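You operate a simulated robot arm through the tools that you are given. There is no shell and no other tool.

The job below is to be done with a simulated robot arm. You get a single attempt, and the scene is never put back.

## Task
Press home the seal that stands proud, then prove the unit tight and uncap it.
Fine: pump to 200 Pa, wait for the HELD lamp, open the orange vent valve, then put the black cap on the white deck.

Only the result counts: the job must be done as asked and must still hold three seconds after the hand-in. Knocking over, shifting, dropping, spilling or breaking anything else fails it. Lids that push on must go on centred and level and be pressed home; caps that screw on are set level and turned clockwise until they are tight.

## Robot
A 6-joint arm with a two-finger gripper, fixed in place. Base frame: the origin is on the floor under the middle of its stand, x ahead of it, y to its left, z up; the work surface is at about z = 800. Readings come in mm, degrees, newtons and seconds.
It reaches about 1417 mm from its shoulder. Its first joint turns from -166.0 to 166.0 degrees. Payload 3.43 kg.
The TCP is the grasp point between the finger pads, 20 mm short of the fingertips. In the tool frame z runs along the fingers and y along their closing line. The gripper opens to 190 mm; its body begins 248 mm behind the TCP.
Orientation is told as [roll, pitch, yaw] about the base's x, y, z axes, in that order, counted from this pose: with the fingers straight down and closing along the base's y, the tool's x points along the base's -x, its y along +y and its z along -z.

## Interface
- The arm moves only by the tool servo_tool. Its argument "motion" is a list of rows, each a list of 7 numbers: the turn, a rotation vector about the tool's x, y, z in units of 120 degrees (1.0 is 120 degrees), then the shift along the tool's x, y, z in units of 300 mm (1.0 is 300 mm), then the gripper command, from -1 (fully open) to 1 (shut), values between in proportion. In form: [[ax, ay, az, tx, ty, tz, grip], ...]. A call has 1 to 20 rows; each row is the pose to reach, as a shift and turn from the pose commanded when the call began, along the tool's axes at that moment. A call with a number of a shift or a turn outside -1 to 1 is refused whole. Rows are played at 5 a second. More than 50 mm and 8.6 degrees between two rows, or a gripper value outside its range, and nothing of the call is played. A pose out of reach is approached as far as the arm can. The call stops where the force on the tool passes 40 N (or 10 N more than at its start, if that is more) or the arm is blocked; 0.2 s more then pass. Each finger travels about 153 mm/s and halts on what it meets, pressing with about 26 N; the grip force reading is that of the motor and also rises with nothing between the fingers. The clock runs only during rows and for 0.2 s after the last one: add rows that repeat a pose to give the fingers time. It gives the time, the measured TCP pose, the force on the tool (base axes), the opening and the grip force at its end, in the units of the frame above (readings bear some noise), with the torque about the TCP (base axes, N m) and any sound that the robot's microphone picked up, and new pictures: "pictures" is both (left out), scene, wrist or none.
- Cameras (640 x 400 px; columns grow to the right, rows downward): "scene" is fixed at [416.4, 506.3, 1623.7]; the picture's right is [-0.84, -0.55, 0.00], its down [-0.38, 0.58, -0.72] and it looks along [0.40, -0.60, -0.69] (base axes); focal length 224 px, centre (320, 200). "wrist" rides on the gripper at [70, -8, -288] in the tool frame; the picture's right is [0.12, 0.99, 0.00], its down [-0.96, 0.12, -0.25] and it looks along [-0.25, 0.03, 0.97] (tool axes); focal length 261 px, centre (320, 200). There is no depth. A picture from a camera that has moved, and an enlarged one, comes with that camera's place and axes in the base frame and with its lens. The place of the scene camera against the robot may be out by one fixed shift of up to 25 mm in any direction.
- raise_lower(by): moves the trunk up (or, below 0, down) by that many mm; the arm rides with it, the base frame stays. It gives what a move gives, with no picture.
- enlarge(camera, box): a new picture of the part [left, top, right, bottom] of that camera's present view, enlarged. No time passes.
- close_job(): hands the job in; it is judged then, once.

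Nothing tells you positions but the pictures and the camera data. Unless the task says otherwise, let go and move clear before handing in.

The tools are called as a command line: name --pt "numbers of a row" for each row, then --argument value for the rest, lists and objects as JSON in quotes. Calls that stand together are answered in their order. servo_tool: Moves the arm, as the interface text tells. Its arguments: {"type":"object","properties":{"motion":{"type":"array"},"pictures":{"type":"string","enum":["both","scene","wrist","none"]}},"required":["motion"]} The other tools are called the same way: raise_lower (by) moves the trunk up or down; enlarge (camera, box) takes an enlarged picture of a part of a camera's view; close_job () hands the job in.

At the start:

```text
t: 0.0
tcp_pos: [242.7, -524.2, 1113.6]
tcp_rot: [0.0, -0.1, -0.1]
ft_force: [-0.2, -0.5, -0.2]
torque: [0.0, -0.01, 0.0]
finger_gap: 190.3
grasp_force: 0.0
trunk travel left (down, up): [-225.0, 215.0]
```

scene: 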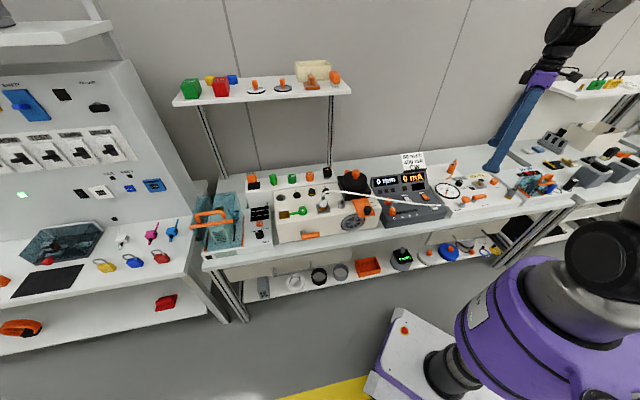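
wrist: 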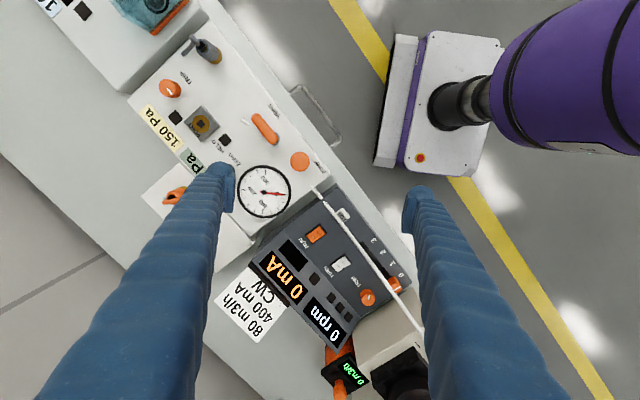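

I see a long bench with several stations; one near the arm carries a round gauge, a "150 Pa" label, orange knobs and lamps. I'll enlarge pictures to identify the unit before moving.

enlarge --camera "wrist" --box '[120, 20, 340, 220]'

enlarge --camera "scene" --box '[400, 130, 640, 280]'

enlarge --camera "scene" --box '[180, 140, 420, 290]'

enlarge --camera "scene" --box '[0, 60, 240, 350]'

```text
2.00 times, centred on (230, 120) of wrist
camera zoom: at [173.1, -531.0, 1402.1], right [-0.12, 0.99, 0.0], down [0.96, 0.12, 0.25], along [0.25, 0.03, -0.97], focal length 521 px, centre (500, 360)
```

zoom: 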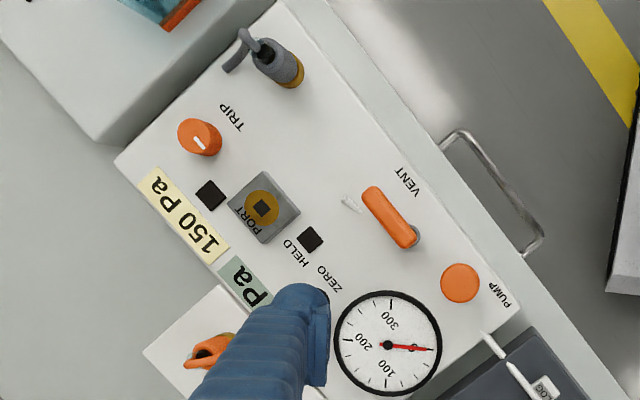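

```text
2.67 times, centred on (520, 205) of scene
camera zoom: at [416.4, 506.3, 1623.7], right [-0.84, -0.55, 0.0], down [-0.38, 0.58, -0.72], along [0.4, -0.6, -0.69], focal length 597 px, centre (-213, 187)
```

zoom: 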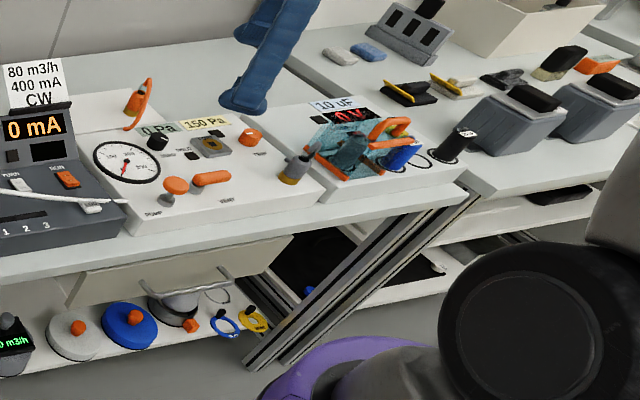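

```text
2.67 times, centred on (300, 215) of scene
camera zoom: at [416.4, 506.3, 1623.7], right [-0.84, -0.55, 0.0], down [-0.38, 0.58, -0.72], along [0.4, -0.6, -0.69], focal length 597 px, centre (373, 160)
```

zoom: 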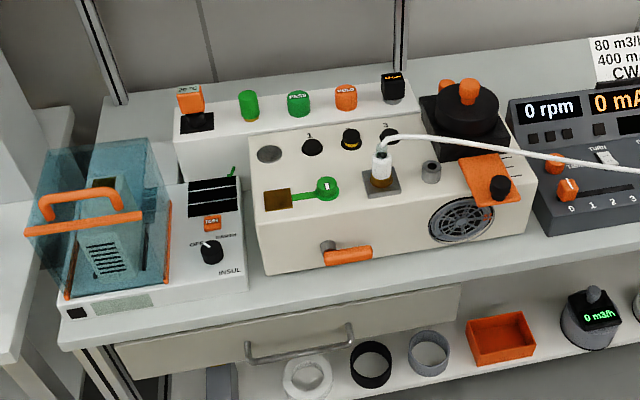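

```text
1.38 times, centred on (120, 205) of scene
camera zoom: at [416.4, 506.3, 1623.7], right [-0.84, -0.55, 0.0], down [-0.38, 0.58, -0.72], along [0.4, -0.6, -0.69], focal length 309 px, centre (596, 193)
```

zoom: 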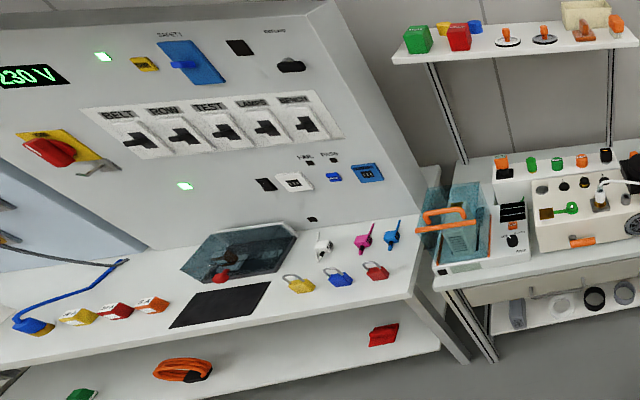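

The station that matters seems to be the cream unit around (750,-70) with its row of seals, black cap and white deck behind it. The pressure console with PUMP, VENT and HELD sits around (310,-630). I'll carry the wrist camera over the unit, staying high, for a better look.

servo_tool --pt "0 0 0 -0.07 0.1 0 -1" --pt "0 0 0 -0.14 0.2 0 -1" --pt "0 0 0 -0.21 0.3 0 -1" --pt "0 0 0 -0.28 0.4 0 -1" --pt "0 0 0 -0.35 0.5 0 -1" --pt "0 0 0 -0.42 0.6 0 -1" --pt "0 0 0 -0.49 0.7 0 -1" --pt "0 0 0 -0.56 0.8 0 -1" --pt "0 0 0 -0.63 0.9 0 -1" --pt "0 0 0 -0.7 1.0 0 -1"

```text
t: 2.2
tcp_pos: [455.2, -226.1, 1116.9]
tcp_rot: [0.1, 0.0, -0.1]
ft_force: [0.9, -0.2, 0.0]
torque: [0.01, 0.04, 0.03]
finger_gap: 189.9
grasp_force: 0.1
trunk travel left (down, up): [-225.0, 215.0]
camera wrist: at [385.8, -232.2, 1404.7], right [-0.12, 0.99, 0.0], down [0.96, 0.12, 0.25], along [0.24, 0.03, -0.97], focal length 261 px, centre (320, 200)
```

scene: 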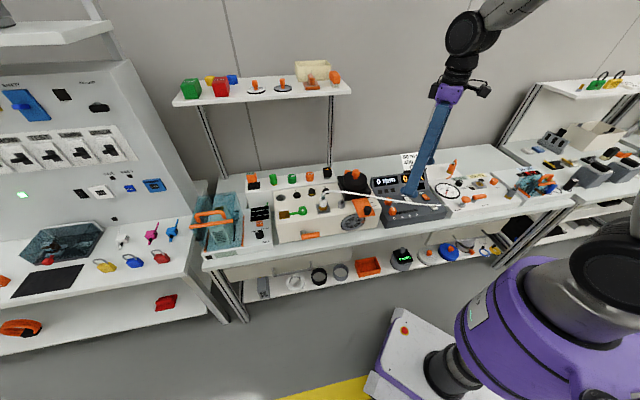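
wrist: 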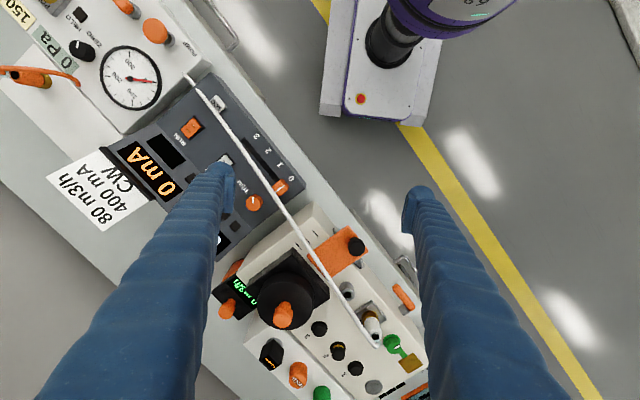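

The unit is coming into view at the lower right of the wrist picture. I'll carry on further over it.

servo_tool --pt "0 0 0 -0.07 0.1 0 -1" --pt "0 0 0 -0.14 0.2 0 -1" --pt "0 0 0 -0.21 0.3 0 -1" --pt "0 0 0 -0.28 0.4 0 -1" --pt "0 0 0 -0.35 0.5 0 -1" --pt "0 0 0 -0.42 0.6 0 -1"

```text
t: 3.6
tcp_pos: [580.1, -45.3, 1115.9]
tcp_rot: [0.0, 0.1, 0.0]
ft_force: [0.4, -1.5, -0.1]
torque: [0.02, 0.03, 0.01]
finger_gap: 190.0
grasp_force: 0.1
trunk travel left (down, up): [-225.0, 215.0]
camera wrist: at [510.4, -51.2, 1403.0], right [-0.12, 0.99, 0.0], down [0.96, 0.12, 0.25], along [0.24, 0.03, -0.97], focal length 261 px, centre (320, 200)
```

scene: 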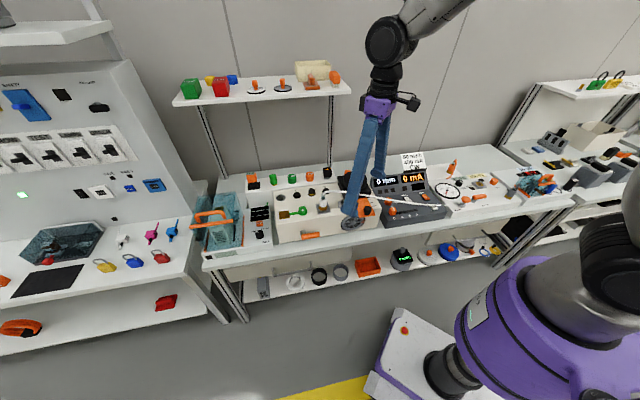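
wrist: 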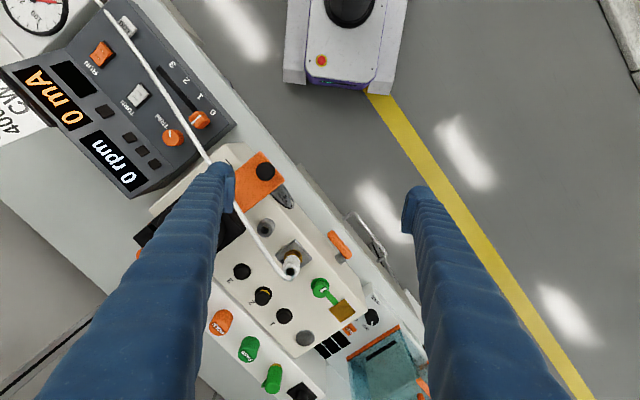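

enlarge --camera "wrist" --box '[190, 180, 420, 400]'

enlarge --camera "scene" --box '[240, 160, 360, 240]'

```text
1.82 times, centred on (305, 290) of wrist
camera zoom: at [510.4, -51.2, 1403.0], right [-0.12, 0.99, 0.0], down [0.96, 0.12, 0.25], along [0.24, 0.03, -0.97], focal length 474 px, centre (347, 36)
```

zoom: 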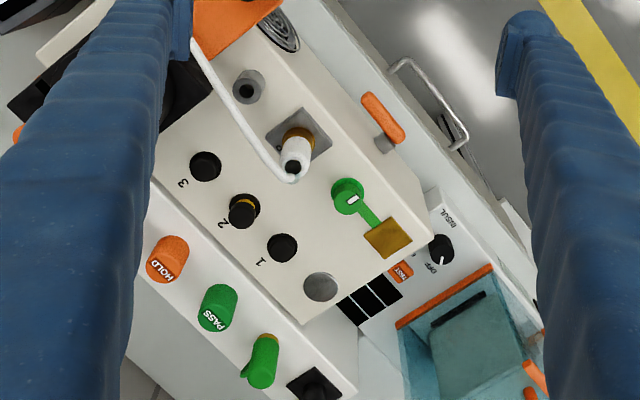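

```text
5.00 times, centred on (300, 200) of scene
camera zoom: at [416.4, 506.3, 1623.7], right [-0.84, -0.55, 0.0], down [-0.38, 0.58, -0.72], along [0.4, -0.6, -0.69], focal length 1120 px, centre (420, 200)
```

zoom: 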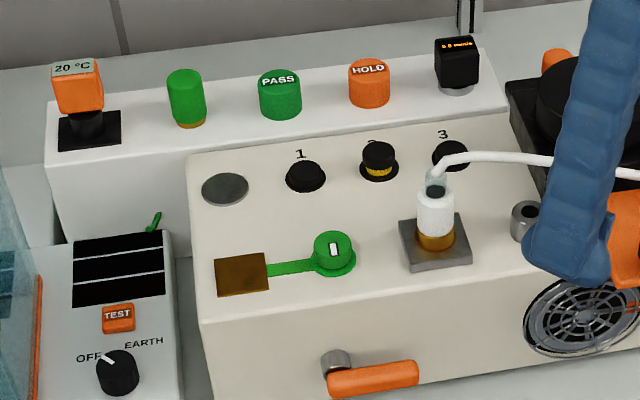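

Seal 2 shows a yellow band, so it is the one standing proud. I'll turn the wrist to square up with the bench, about 38°, and look at the black cap region near (720,-260).

servo_tool --pt "0 0 0.063 -0.04 -0.1 0 -1" --pt "0 0 0.126 -0.08 -0.2 0 -1" --pt "0 0 0.19 -0.12 -0.3 0 -1" --pt "0 0 0.253 -0.16 -0.4 0 -1" --pt "0 0 0.317 -0.2 -0.48 0 -1"

enlarge --camera "wrist" --box '[220, 150, 420, 400]'

```text
t: 4.8
tcp_pos: [638.1, -186.8, 1115.4]
tcp_rot: [0.0, 0.2, -38.1]
ft_force: [0.4, 0.5, 0.5]
torque: [-0.01, 0.03, 0.01]
finger_gap: 190.1
grasp_force: 0.0
trunk travel left (down, up): [-225.0, 215.0]
camera wrist: at [578.5, -148.8, 1402.8], right [0.52, 0.85, 0.0], down [0.83, -0.5, 0.25], along [0.21, -0.13, -0.97], focal length 261 px, centre (320, 200)
```

scene: 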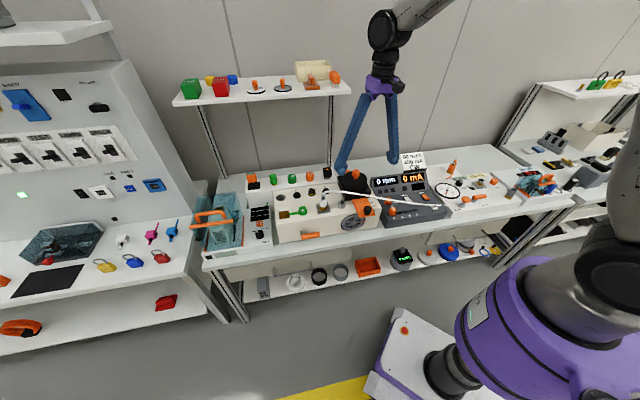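
wrist: 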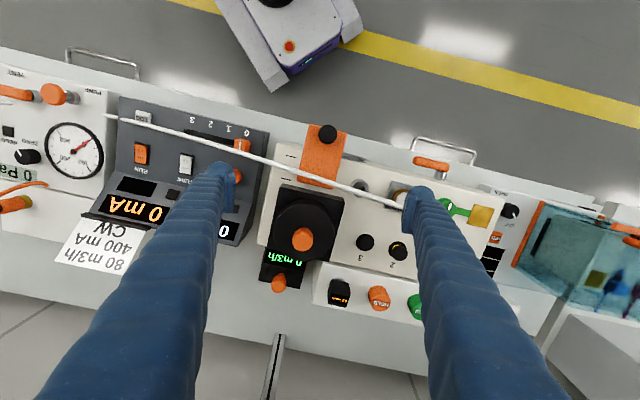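

```text
1.60 times, centred on (320, 275) of wrist
camera zoom: at [578.5, -148.8, 1402.8], right [0.52, 0.85, 0.0], down [0.83, -0.5, 0.25], along [0.21, -0.13, -0.97], focal length 417 px, centre (320, 80)
```

zoom: 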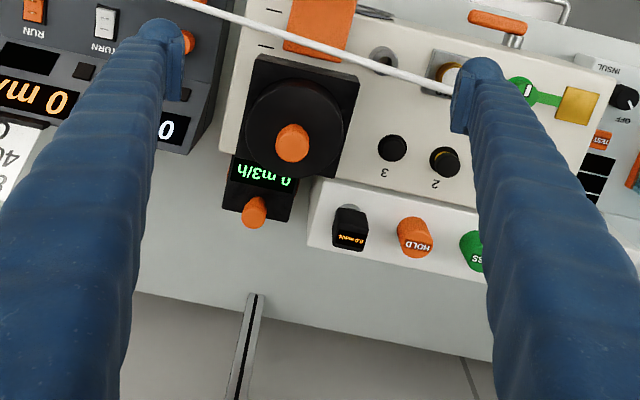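

enlarge --camera "scene" --box '[400, 145, 530, 226]'

enlarge --camera "scene" --box '[320, 150, 450, 231]'

enlarge --camera "scene" --box '[240, 225, 520, 310]'

enlarge --camera "wrist" --box '[0, 40, 260, 260]'

```text
4.92 times, centred on (465, 186) of scene
camera zoom: at [416.4, 506.3, 1623.7], right [-0.84, -0.55, 0.0], down [-0.38, 0.58, -0.72], along [0.4, -0.6, -0.69], focal length 1103 px, centre (-394, 271)
```

zoom: 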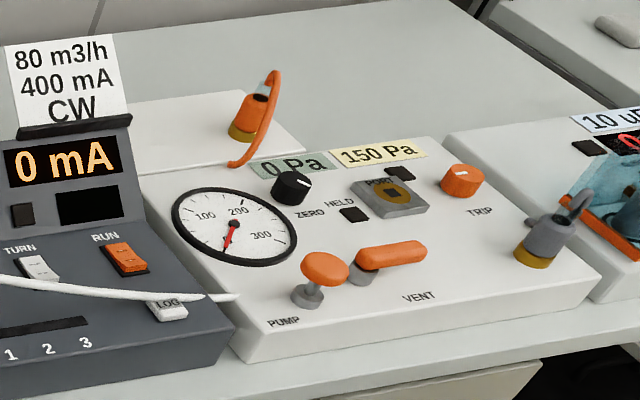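

```text
4.92 times, centred on (385, 190) of scene
camera zoom: at [416.4, 506.3, 1623.7], right [-0.84, -0.55, 0.0], down [-0.38, 0.58, -0.72], along [0.4, -0.6, -0.69], focal length 1103 px, centre (0, 247)
```

zoom: 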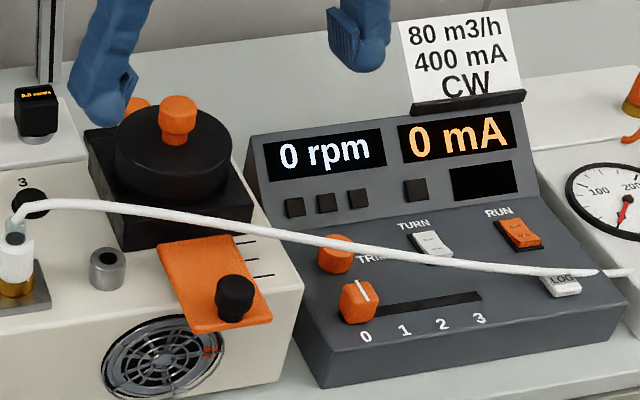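

```text
2.29 times, centred on (380, 268) of scene
camera zoom: at [416.4, 506.3, 1623.7], right [-0.84, -0.55, 0.0], down [-0.38, 0.58, -0.72], along [0.4, -0.6, -0.69], focal length 512 px, centre (183, 46)
```

zoom: 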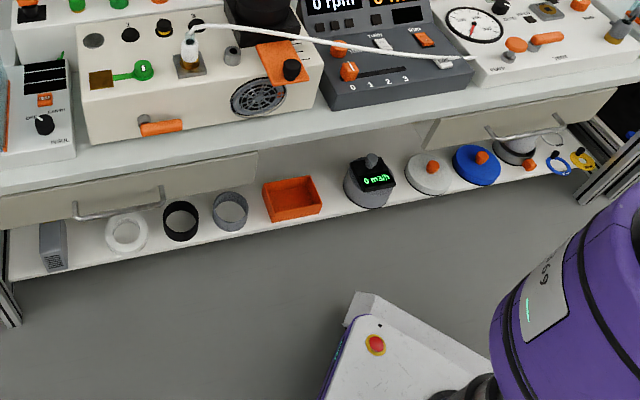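

```text
1.82 times, centred on (130, 150) of wrist
camera zoom: at [578.5, -148.8, 1402.8], right [0.52, 0.85, 0.0], down [0.83, -0.5, 0.25], along [0.21, -0.13, -0.97], focal length 474 px, centre (666, 291)
```

zoom: 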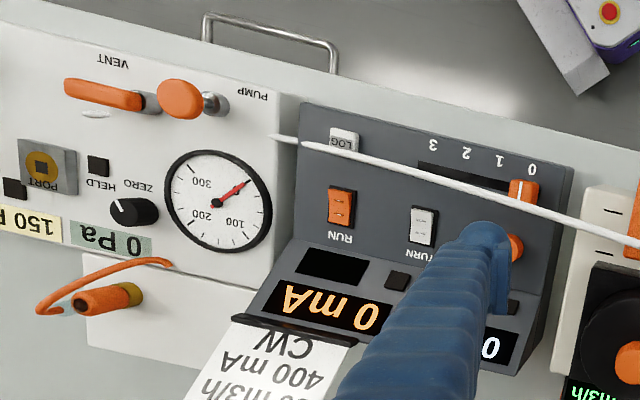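

enlarge --camera "scene" --box '[270, 190, 350, 250]'

enlarge --camera "scene" --box '[425, 170, 505, 220]'

enlarge --camera "wrist" --box '[380, 130, 540, 240]'

enlarge --camera "wrist" --box '[0, 60, 120, 220]'

```text
6.67 times, centred on (310, 220) of scene
camera zoom: at [416.4, 506.3, 1623.7], right [-0.84, -0.55, 0.0], down [-0.38, 0.58, -0.72], along [0.4, -0.6, -0.69], focal length 1493 px, centre (387, 67)
```

zoom: 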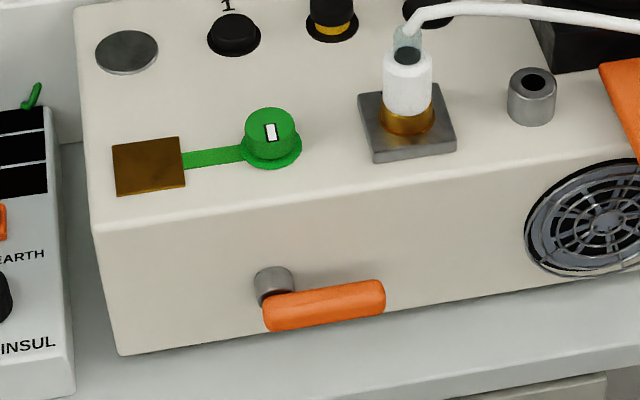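

```text
8.00 times, centred on (465, 195) of scene
camera zoom: at [416.4, 506.3, 1623.7], right [-0.84, -0.55, 0.0], down [-0.38, 0.58, -0.72], along [0.4, -0.6, -0.69], focal length 1792 px, centre (-840, 240)
```

zoom: 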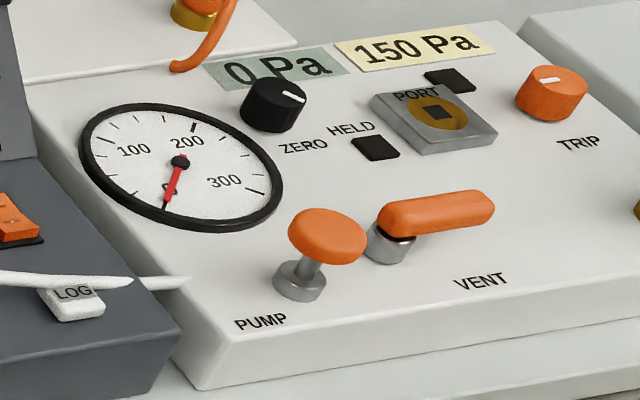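

```text
3.64 times, centred on (460, 185) of wrist
camera zoom: at [578.5, -148.8, 1402.8], right [0.52, 0.85, 0.0], down [0.83, -0.5, 0.25], along [0.21, -0.13, -0.97], focal length 948 px, centre (-189, 254)
```

zoom: 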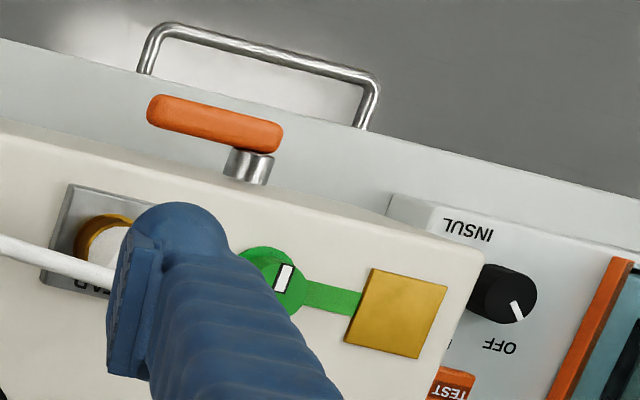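

```text
2.50 times, centred on (60, 140) of wrist
camera zoom: at [578.5, -148.8, 1402.8], right [0.52, 0.85, 0.0], down [0.83, -0.5, 0.25], along [0.21, -0.13, -0.97], focal length 652 px, centre (970, 350)
```

zoom: 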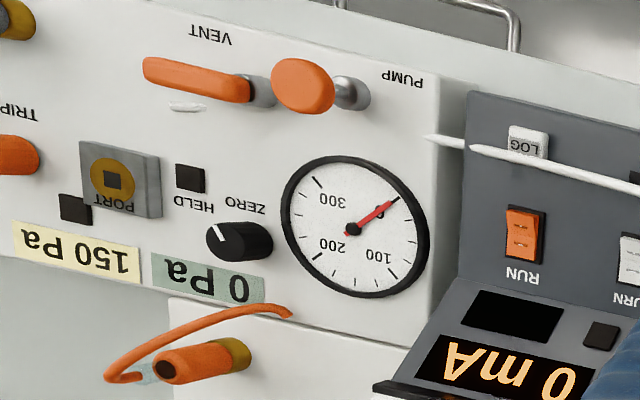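

I can see:
- The console's gauge reads 0.
- The VENT lever is orange, and the PUMP plunger sits next to it.
- The black cap is a black disc with an orange knob on a black flange.

Next I'll view the console squarely, to read the vent markings and look for the "white deck".

servo_tool --pt "0 0 0.013 0.017 -0.15 0 -1" --pt "0 0 0.025 0.034 -0.3 0 -1" --pt "0 0 0.025 0.05 -0.45 0 -1" --pt "0 0 0.025 0.07 -0.6 0 -1" --pt "0 0 0.025 0.085 -0.75 0 -1" --pt "0 0 0.025 0.1 -0.9 0 -1" --pictures "wrist"

servo_tool --pt "0 0 0 0.017 -0.15 0 -1" --pt "0 0 0 0.034 -0.3 0 -1" --pt "0 0 0 0.05 -0.45 0 -1" --pt "0 0 0 0.07 -0.6 0 -1" --pt "0 0 0 0.085 -0.75 0 -1" --pt "0 0 0 0.1 -0.9 0 -1" --pictures "wrist"

```text
t: 6.2
tcp_pos: [446.5, -379.4, 1114.4]
tcp_rot: [0.1, 0.1, -41.0]
ft_force: [0.8, -0.4, -0.8]
torque: [-0.04, -0.06, -0.02]
finger_gap: 190.0
grasp_force: 0.1
trunk travel left (down, up): [-225.0, 215.0]
camera wrist: at [388.6, -338.8, 1401.0], right [0.56, 0.83, 0.0], down [0.8, -0.54, 0.25], along [0.2, -0.14, -0.97], focal length 261 px, centre (320, 200)
```

wrist: 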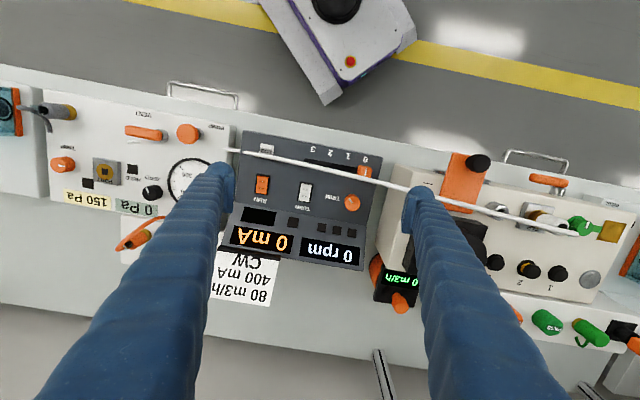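

```text
t: 7.6
tcp_pos: [250.3, -565.0, 1115.0]
tcp_rot: [-0.1, 0.0, -41.0]
ft_force: [-0.5, 0.3, 0.4]
torque: [-0.01, -0.06, 0.02]
finger_gap: 190.0
grasp_force: 0.0
trunk travel left (down, up): [-225.0, 215.0]
camera wrist: at [192.3, -523.7, 1402.6], right [0.56, 0.83, 0.0], down [0.8, -0.54, 0.25], along [0.2, -0.14, -0.97], focal length 261 px, centre (320, 200)
```

wrist: 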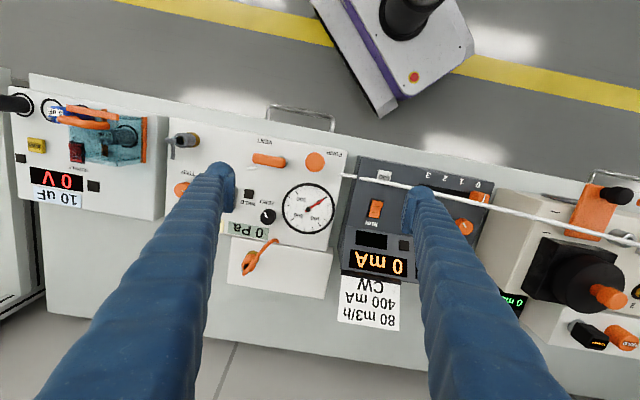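

enlarge --camera "wrist" --box '[200, 120, 360, 220]'

enlarge --camera "wrist" --box '[200, 210, 420, 350]'

enlarge --camera "wrist" --box '[480, 170, 640, 380]'

```text
4.00 times, centred on (280, 170) of wrist
camera zoom: at [192.3, -523.7, 1402.6], right [0.56, 0.83, 0.0], down [0.8, -0.54, 0.25], along [0.2, -0.14, -0.97], focal length 1043 px, centre (480, 320)
```

zoom: 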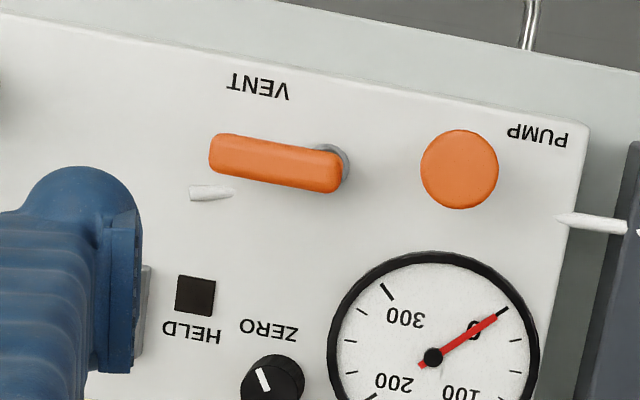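

```text
2.86 times, centred on (310, 280) of wrist
camera zoom: at [192.3, -523.7, 1402.6], right [0.56, 0.83, 0.0], down [0.8, -0.54, 0.25], along [0.2, -0.14, -0.97], focal length 745 px, centre (349, -29)
```

zoom: 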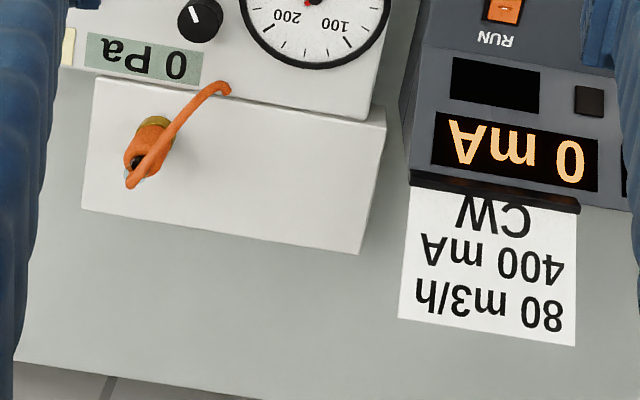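

```text
1.90 times, centred on (560, 275) of wrist
camera zoom: at [192.3, -523.7, 1402.6], right [0.56, 0.83, 0.0], down [0.8, -0.54, 0.25], along [0.2, -0.14, -0.97], focal length 496 px, centre (-137, 57)
```

zoom: 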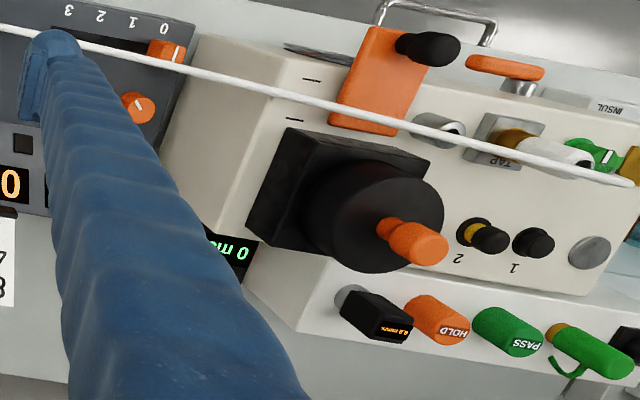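

The white box behind the console, with free space beside the orange plug, is the likely white deck. The riser behind the unit is full, so there is no room there. From two views I get PUMP top ≈ (237,-567,844), VENT handle ≈ (180,-650,826), seal 2 ≈ (860,-134,905) and cap knob ≈ (705,-258,1015). Next I'll go above seal 2 for a close look.

servo_tool --pt "0 0 0 -0.022 0.16 0 -1" --pt "0 0 0 -0.044 0.32 0 -1" --pt "0 0 0 -0.066 0.48 0 -1" --pt "0 0 0 -0.089 0.64 0 -1" --pt "0 0 0 -0.111 0.803 0 -1" --pictures "scene"

servo_tool --pt "0 0 0 -0.022 0.16 0 -1" --pt "0 0 0 -0.044 0.32 0 -1" --pt "0 0 0 -0.066 0.48 0 -1" --pt "0 0 0 -0.089 0.64 0 -1" --pt "0 0 0 -0.111 0.803 0 -1" --pictures "wrist"

servo_tool --pt "0 0 0 -0.022 0.16 0 -1" --pt "0 0 0 -0.044 0.32 0 -1" --pt "0 0 0 -0.066 0.48 0 -1" --pt "0 0 0 -0.089 0.64 0 -1" --pt "0 0 0 -0.111 0.803 0 -1" --pt "0 0 0 -0.111 0.803 0 -1" --pictures "both"

enlarge --camera "wrist" --box '[220, 100, 420, 260]'

```text
t: 8.8
tcp_pos: [433.1, -407.4, 1116.2]
tcp_rot: [0.1, 0.1, -41.1]
ft_force: [-0.7, -0.8, 0.3]
torque: [0.02, 0.05, -0.02]
finger_gap: 190.2
grasp_force: 0.1
trunk travel left (down, up): [-225.0, 215.0]
```

scene: 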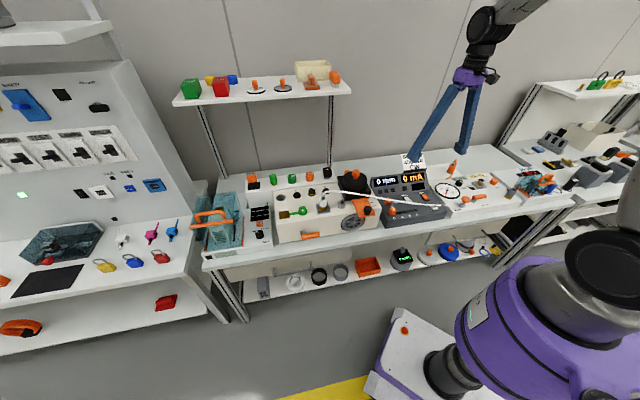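

```text
t: 10.0
tcp_pos: [617.3, -246.8, 1113.6]
tcp_rot: [-0.2, 0.2, -41.0]
ft_force: [0.5, -0.1, -0.3]
torque: [-0.02, 0.08, 0.0]
finger_gap: 190.1
grasp_force: 0.1
trunk travel left (down, up): [-225.0, 215.0]
camera wrist: at [560.2, -205.4, 1401.6], right [0.56, 0.83, 0.0], down [0.8, -0.55, 0.25], along [0.2, -0.14, -0.97], focal length 261 px, centre (320, 200)
```

wrist: 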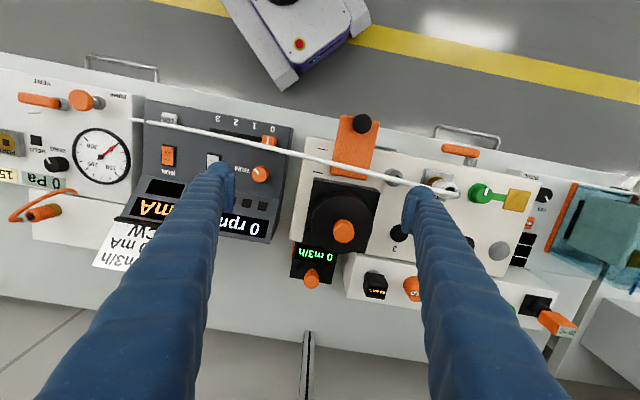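

```text
t: 11.4
tcp_pos: [797.7, -87.9, 1117.3]
tcp_rot: [0.0, 0.0, -41.1]
ft_force: [-0.6, -0.2, 0.7]
torque: [-0.06, 0.0, 0.03]
finger_gap: 190.0
grasp_force: 0.0
trunk travel left (down, up): [-225.0, 215.0]
camera wrist: at [739.4, -46.5, 1404.4], right [0.56, 0.83, 0.0], down [0.8, -0.55, 0.25], along [0.2, -0.14, -0.97], focal length 261 px, centre (320, 200)
```

scene: 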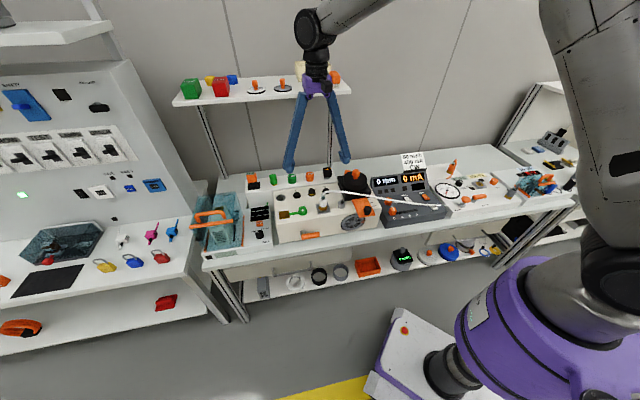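
wrist: 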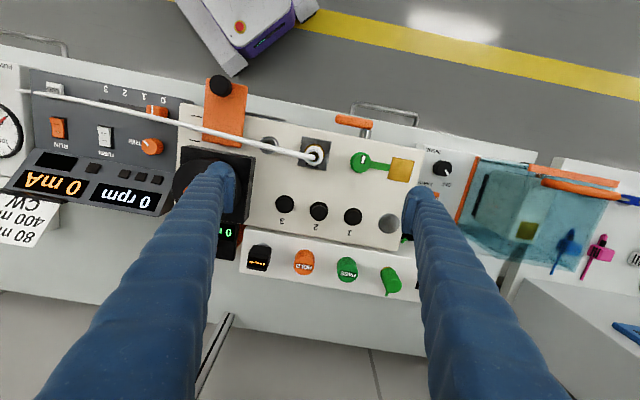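

```text
2.50 times, centred on (320, 180) of wrist
camera zoom: at [739.4, -46.5, 1404.4], right [0.56, 0.83, 0.0], down [0.8, -0.55, 0.25], along [0.2, -0.14, -0.97], focal length 652 px, centre (320, 250)
```

zoom: 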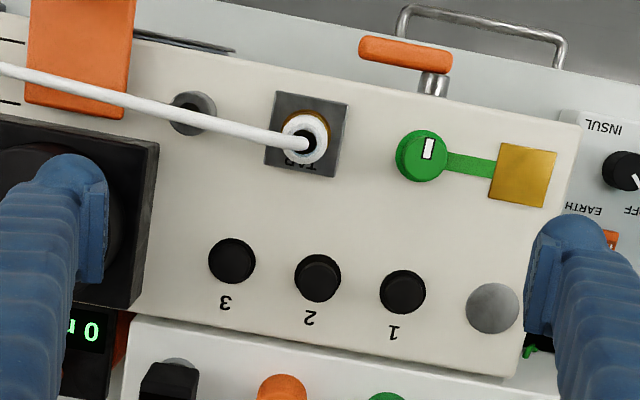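

Seal 2 stands visibly taller than 1 and 3, and I place it at about (865,-133,~903). I'll move straight above it with the fingers half closed and check the alignment.

servo_tool --pt "0 0 0 -0.09 0.01 0.1 -0.05" --pt "0 0 0 -0.18 0.02 0.2 -0.05" --pt "0 0 0 -0.269 0.03 0.3 -0.05" --pt "0 0 0 -0.269 0.03 0.379 -0.05" --pt "0 0 0 -0.269 0.03 0.379 -0.05" --pictures "wrist"

enlarge --camera "wrist" --box '[240, 100, 400, 240]'

```text
t: 12.6
tcp_pos: [865.7, -135.8, 1000.1]
tcp_rot: [0.0, 0.0, -41.0]
ft_force: [0.2, 0.0, -0.3]
torque: [0.0, -0.01, 0.04]
finger_gap: 99.8
grasp_force: 0.1
trunk travel left (down, up): [-225.0, 215.0]
camera wrist: at [808.6, -94.4, 1288.3], right [0.56, 0.83, 0.0], down [0.8, -0.54, 0.25], along [0.2, -0.14, -0.97], focal length 261 px, centre (320, 200)
```

wrist: 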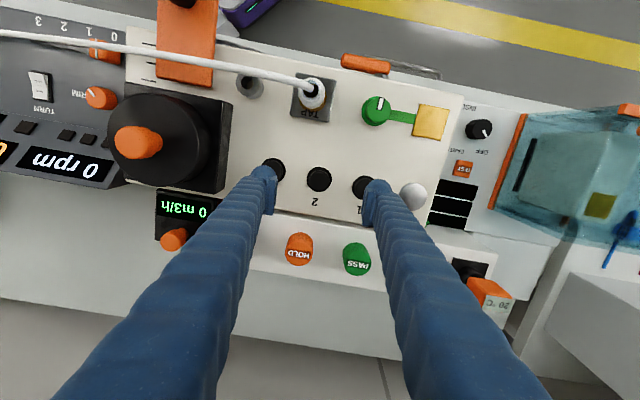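

```text
2.86 times, centred on (320, 170) of wrist
camera zoom: at [808.6, -94.4, 1288.3], right [0.56, 0.83, 0.0], down [0.8, -0.54, 0.25], along [0.2, -0.14, -0.97], focal length 745 px, centre (320, 286)
```

zoom: 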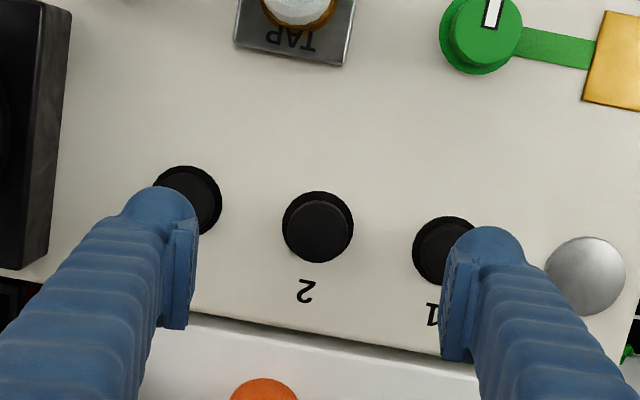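

Seal 2 lies on the tool axis to within 2 mm. I'll shut the fingers and come down to just above it.

servo_tool --pt "0 0 0 0.006 0 0 1" --pt "0 0 0 0.006 0 0 1" --pt "0 0 0 0.006 0 0 1" --pt "0 0 0 0.006 0 0.1 1" --pt "0 0 0 0.006 0 0.2 1" --pt "0 0 0 0.006 0 0.2 1" --pictures "both"

enlarge --camera "wrist" --box '[240, 100, 400, 240]'

enlarge --camera "scene" --box '[280, 160, 360, 220]'

```text
t: 14.0
tcp_pos: [865.9, -132.8, 939.7]
tcp_rot: [-0.1, 0.1, -41.1]
ft_force: [-0.1, 0.2, -0.5]
torque: [-0.02, 0.01, -0.01]
finger_gap: 0.0
grasp_force: 34.4
trunk travel left (down, up): [-225.0, 215.0]
camera wrist: at [808.3, -90.9, 1227.7], right [0.56, 0.83, 0.0], down [0.8, -0.54, 0.25], along [0.2, -0.14, -0.97], focal length 261 px, centre (320, 200)
```

scene: 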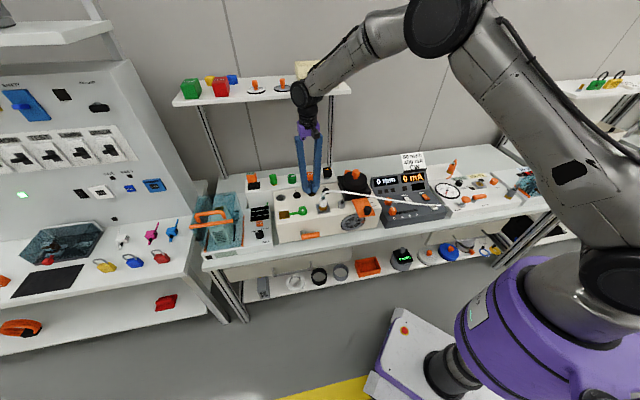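
wrist: 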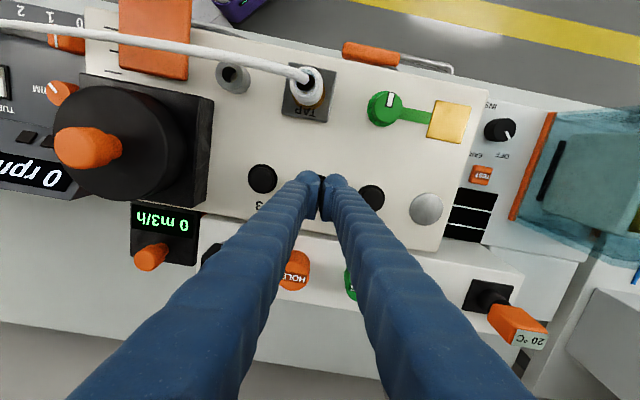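

```text
2.86 times, centred on (320, 170) of wrist
camera zoom: at [808.3, -90.9, 1227.7], right [0.56, 0.83, 0.0], down [0.8, -0.54, 0.25], along [0.2, -0.14, -0.97], focal length 745 px, centre (320, 286)
```

zoom: 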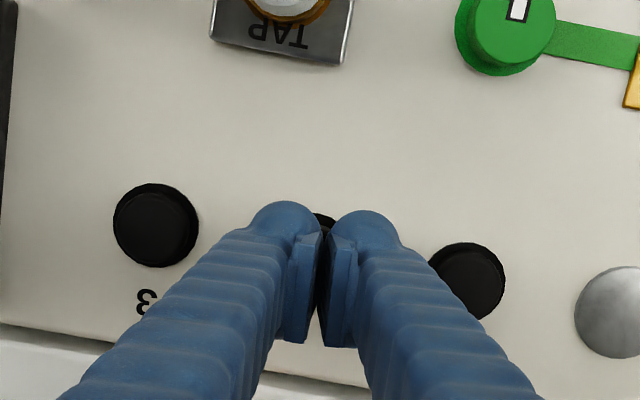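

```text
6.67 times, centred on (320, 190) of scene
camera zoom: at [416.4, 506.3, 1623.7], right [-0.84, -0.55, 0.0], down [-0.38, 0.58, -0.72], along [0.4, -0.6, -0.69], focal length 1493 px, centre (320, 267)
```

zoom: 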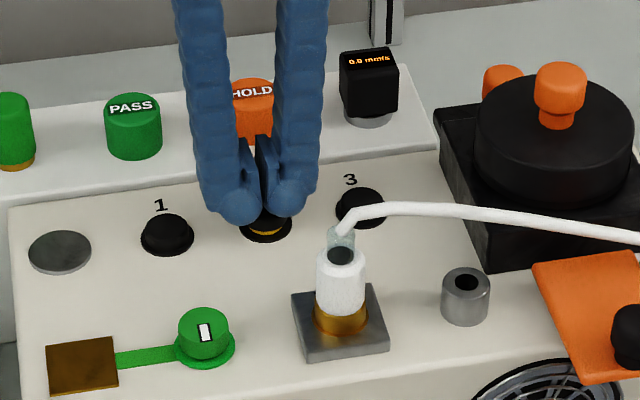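

The fingertips are right over seal 2, whose yellow band is still showing. I'll press down in small steps.

servo_tool --pt "0 0 0 0 0 0.01 1" --pt "0 0 0 0 0 0.02 1" --pt "0 0 0 0 0 0.03 1" --pt "0 0 0 0 0 0.037 1" --pt "0 0 0 0 0 0.043 1" --pt "0 0 0 0 0 0.05 1" --pt "0 0 0 0 0 0.057 1" --pt "0 0 0 0 0 0.063 1" --pt "0 0 0 0 0 0.07 1" --pt "0 0 0 0 0 0.077 1" --pt "0 0 0 0 0 0.083 1" --pt "0 0 0 0 0 0.09 1" --pt "0 0 0 0 0 0.097 1" --pictures "scene"

enlarge --camera "scene" --box '[280, 160, 360, 220]'

```text
t: 16.0
tcp_pos: [865.2, -131.7, 928.9]
tcp_rot: [0.3, -0.5, -41.0]
ft_force: [-7.9, 2.9, 22.1]
torque: [0.04, 1.01, -0.01]
finger_gap: 6.1
grasp_force: 34.7
trunk travel left (down, up): [-225.0, 215.0]
stopped in row 10: the force on the tool passed its limit at 42 N (the readings are from after the stop); the commanded pose is now the measured one
```

scene: 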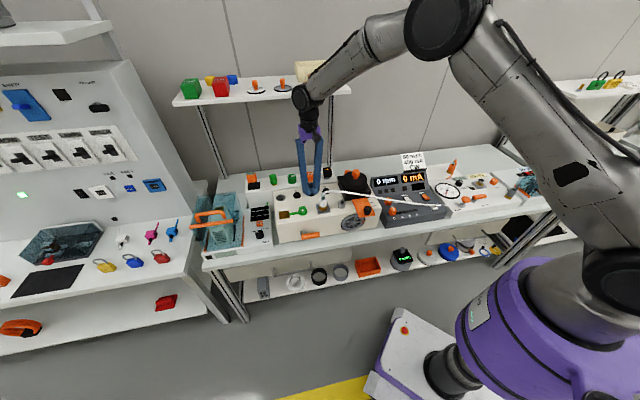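

```text
6.67 times, centred on (320, 190) of scene
camera zoom: at [416.4, 506.3, 1623.7], right [-0.84, -0.55, 0.0], down [-0.38, 0.58, -0.72], along [0.4, -0.6, -0.69], focal length 1493 px, centre (320, 267)
```

zoom: 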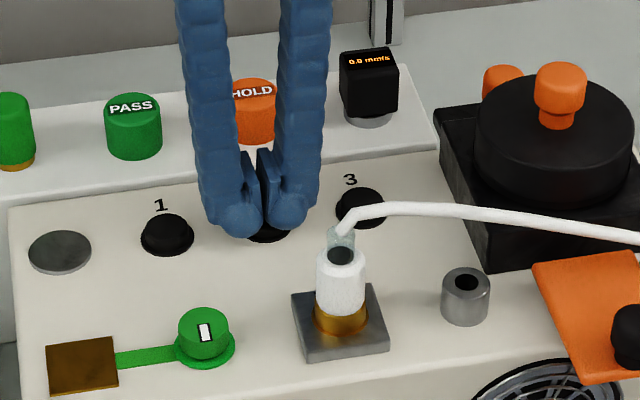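

The seal has moved down and the band is nearly hidden. I'll keep pressing until it stops.

servo_tool --pt "0 0 0 0 0 0.005 1" --pt "0 0 0 0 0 0.01 1" --pt "0 0 0 0 0 0.015 1" --pt "0 0 0 0 0 0.02 1" --pt "0 0 0 0 0 0.025 1" --pt "0 0 0 0 0 0.03 1" --pt "0 0 0 0 0 0.035 1" --pt "0 0 0 0 0 0.04 1" --pictures "scene"

enlarge --camera "scene" --box '[280, 160, 360, 220]'

```text
t: 16.5
tcp_pos: [866.2, -132.4, 928.8]
tcp_rot: [0.4, -0.6, -41.1]
ft_force: [-9.3, 3.3, 23.3]
torque: [0.14, 0.71, -0.03]
finger_gap: 6.2
grasp_force: 34.3
trunk travel left (down, up): [-225.0, 215.0]
stopped in row 2: the force on the tool passed its limit at 41 N (the readings are from after the stop); the commanded pose is now the measured one
```

scene: 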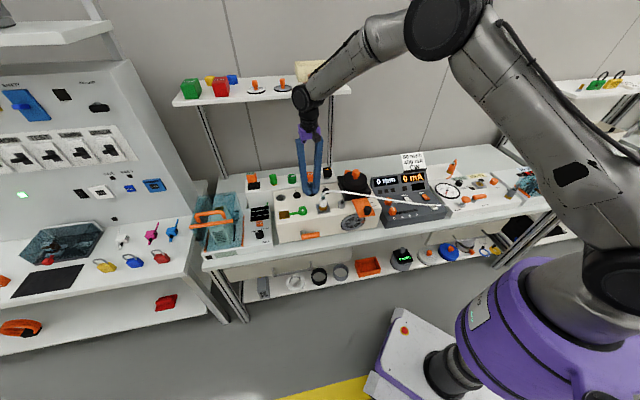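

```text
6.67 times, centred on (320, 190) of scene
camera zoom: at [416.4, 506.3, 1623.7], right [-0.84, -0.55, 0.0], down [-0.38, 0.58, -0.72], along [0.4, -0.6, -0.69], focal length 1493 px, centre (320, 267)
```

zoom: 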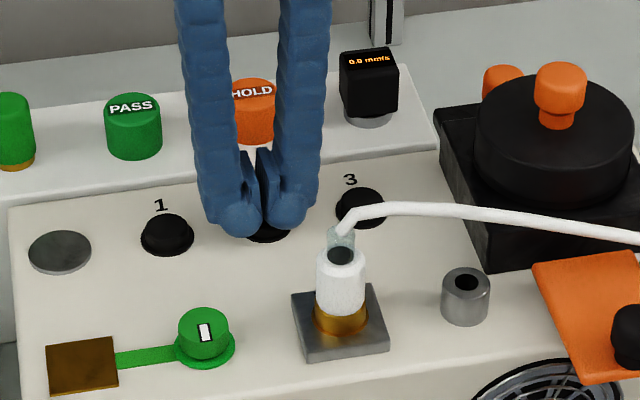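

The seal no longer gives under more than 40 N. I'll lift off and check whether it's level with its neighbours.

servo_tool --pt "0 0 0 0 0 -0.05 1" --pt "0 0 0 0 0 -0.15 1" --pt "0 0 0 0 0 -0.28 1" --pt "0 0 0 0.1 0 -0.38 0" --pt "0 0 0 0.25 0 -0.4 0" --pt "0 0 0 0.25 0 -0.4 -0.5" --pictures "both"

enlarge --camera "scene" --box '[280, 160, 360, 220]'

enlarge --camera "wrist" --box '[240, 150, 400, 290]'

```text
t: 17.9
tcp_pos: [809.6, -83.3, 1041.9]
tcp_rot: [0.0, -0.2, -41.0]
ft_force: [-0.6, 1.0, 0.5]
torque: [-0.09, 0.01, -0.03]
finger_gap: 142.6
grasp_force: 0.1
trunk travel left (down, up): [-225.0, 215.0]
camera wrist: at [750.2, -41.8, 1329.6], right [0.56, 0.83, 0.0], down [0.8, -0.54, 0.25], along [0.21, -0.14, -0.97], focal length 261 px, centre (320, 200)
```

scene: 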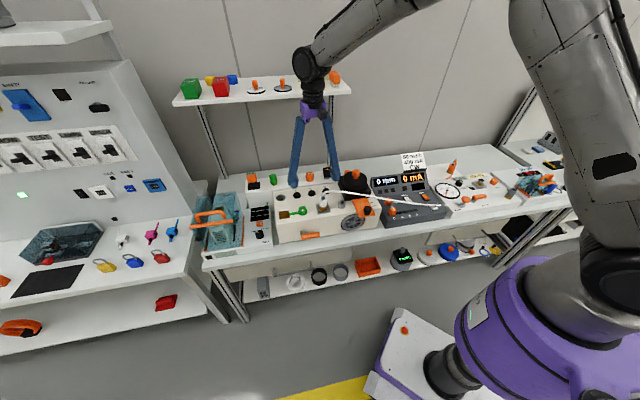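
wrist: 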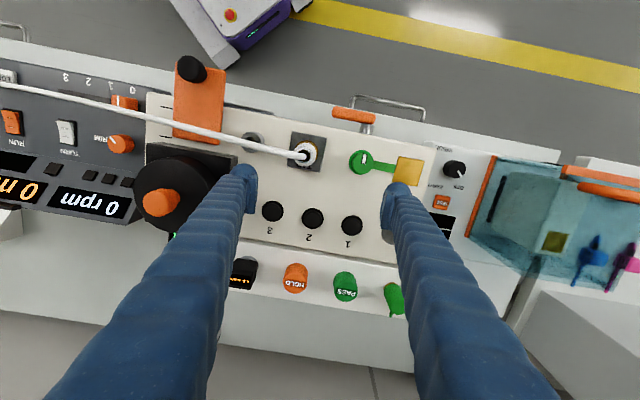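

```text
6.67 times, centred on (320, 190) of scene
camera zoom: at [416.4, 506.3, 1623.7], right [-0.84, -0.55, 0.0], down [-0.38, 0.58, -0.72], along [0.4, -0.6, -0.69], focal length 1493 px, centre (320, 267)
```

zoom: 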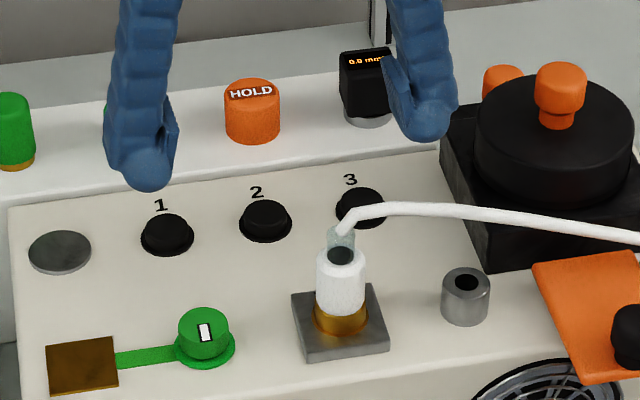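

```text
2.86 times, centred on (320, 220) of wrist
camera zoom: at [750.2, -41.8, 1329.6], right [0.56, 0.83, 0.0], down [0.8, -0.54, 0.25], along [0.21, -0.14, -0.97], focal length 745 px, centre (320, 143)
```

zoom: 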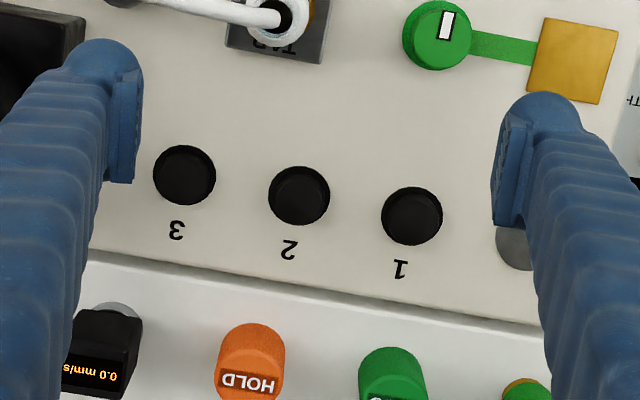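

Seal 2 is now flush with 1 and 3. Next I'll raise clear and travel back to the console, stopping above PUMP with the fingers shut.

servo_tool --pt "0 0 0 0 0 -0.12 1" --pt "0 0 0 0 0 -0.23 1" --pt "0 0 0 0.025 -0.16 -0.23 1" --pt "0 0 0 0.05 -0.32 -0.23 1" --pt "0 0 0 0.076 -0.48 -0.23 1" --pt "0 0 0 0.1 -0.64 -0.23 1" --pt "0 0 0 0.1275 -0.8 -0.23 1" --pictures "none"

servo_tool --pt "0 0 0 0.025 -0.16 0 1" --pt "0 0 0 0.05 -0.32 0 1" --pt "0 0 0 0.076 -0.48 0 1" --pt "0 0 0 0.1 -0.64 0 1" --pt "0 0 0 0.1275 -0.8 0 1" --pictures "none"

servo_tool --pt "0 0 0 0.025 -0.16 0 1" --pt "0 0 0 0.05 -0.32 0 1" --pt "0 0 0 0.076 -0.48 0 1" --pt "0 0 0 0.1 -0.64 0 1" --pt "0 0 0 0.1275 -0.8 0 1" --pt "0 0 0 0.1275 -0.8 0 1" --pictures "both"

```text
t: 19.5
tcp_pos: [625.6, -235.6, 1110.3]
tcp_rot: [0.2, -0.2, -41.0]
ft_force: [0.6, -0.3, 0.7]
torque: [0.02, -0.05, 0.0]
finger_gap: 0.0
grasp_force: 26.1
trunk travel left (down, up): [-225.0, 215.0]
```

```text
t: 20.7
tcp_pos: [436.5, -394.3, 1108.2]
tcp_rot: [0.3, -0.3, -41.0]
ft_force: [-0.5, -0.7, -0.6]
torque: [0.03, -0.08, -0.01]
finger_gap: 0.0
grasp_force: 25.6
trunk travel left (down, up): [-225.0, 215.0]
```

```text
t: 22.1
tcp_pos: [252.0, -549.3, 1107.5]
tcp_rot: [0.2, -0.3, -41.0]
ft_force: [0.7, 0.6, -0.2]
torque: [0.05, 0.02, 0.03]
finger_gap: 0.1
grasp_force: 26.1
trunk travel left (down, up): [-225.0, 215.0]
camera wrist: at [191.8, -509.4, 1394.0], right [0.56, 0.83, 0.0], down [0.8, -0.54, 0.25], along [0.21, -0.14, -0.97], focal length 261 px, centre (320, 200)
```

scene: 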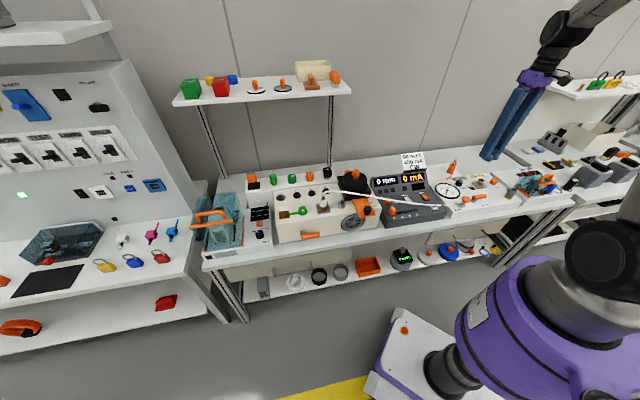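
wrist: 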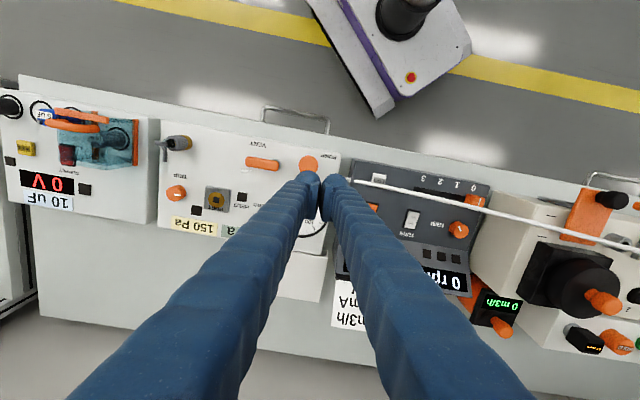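

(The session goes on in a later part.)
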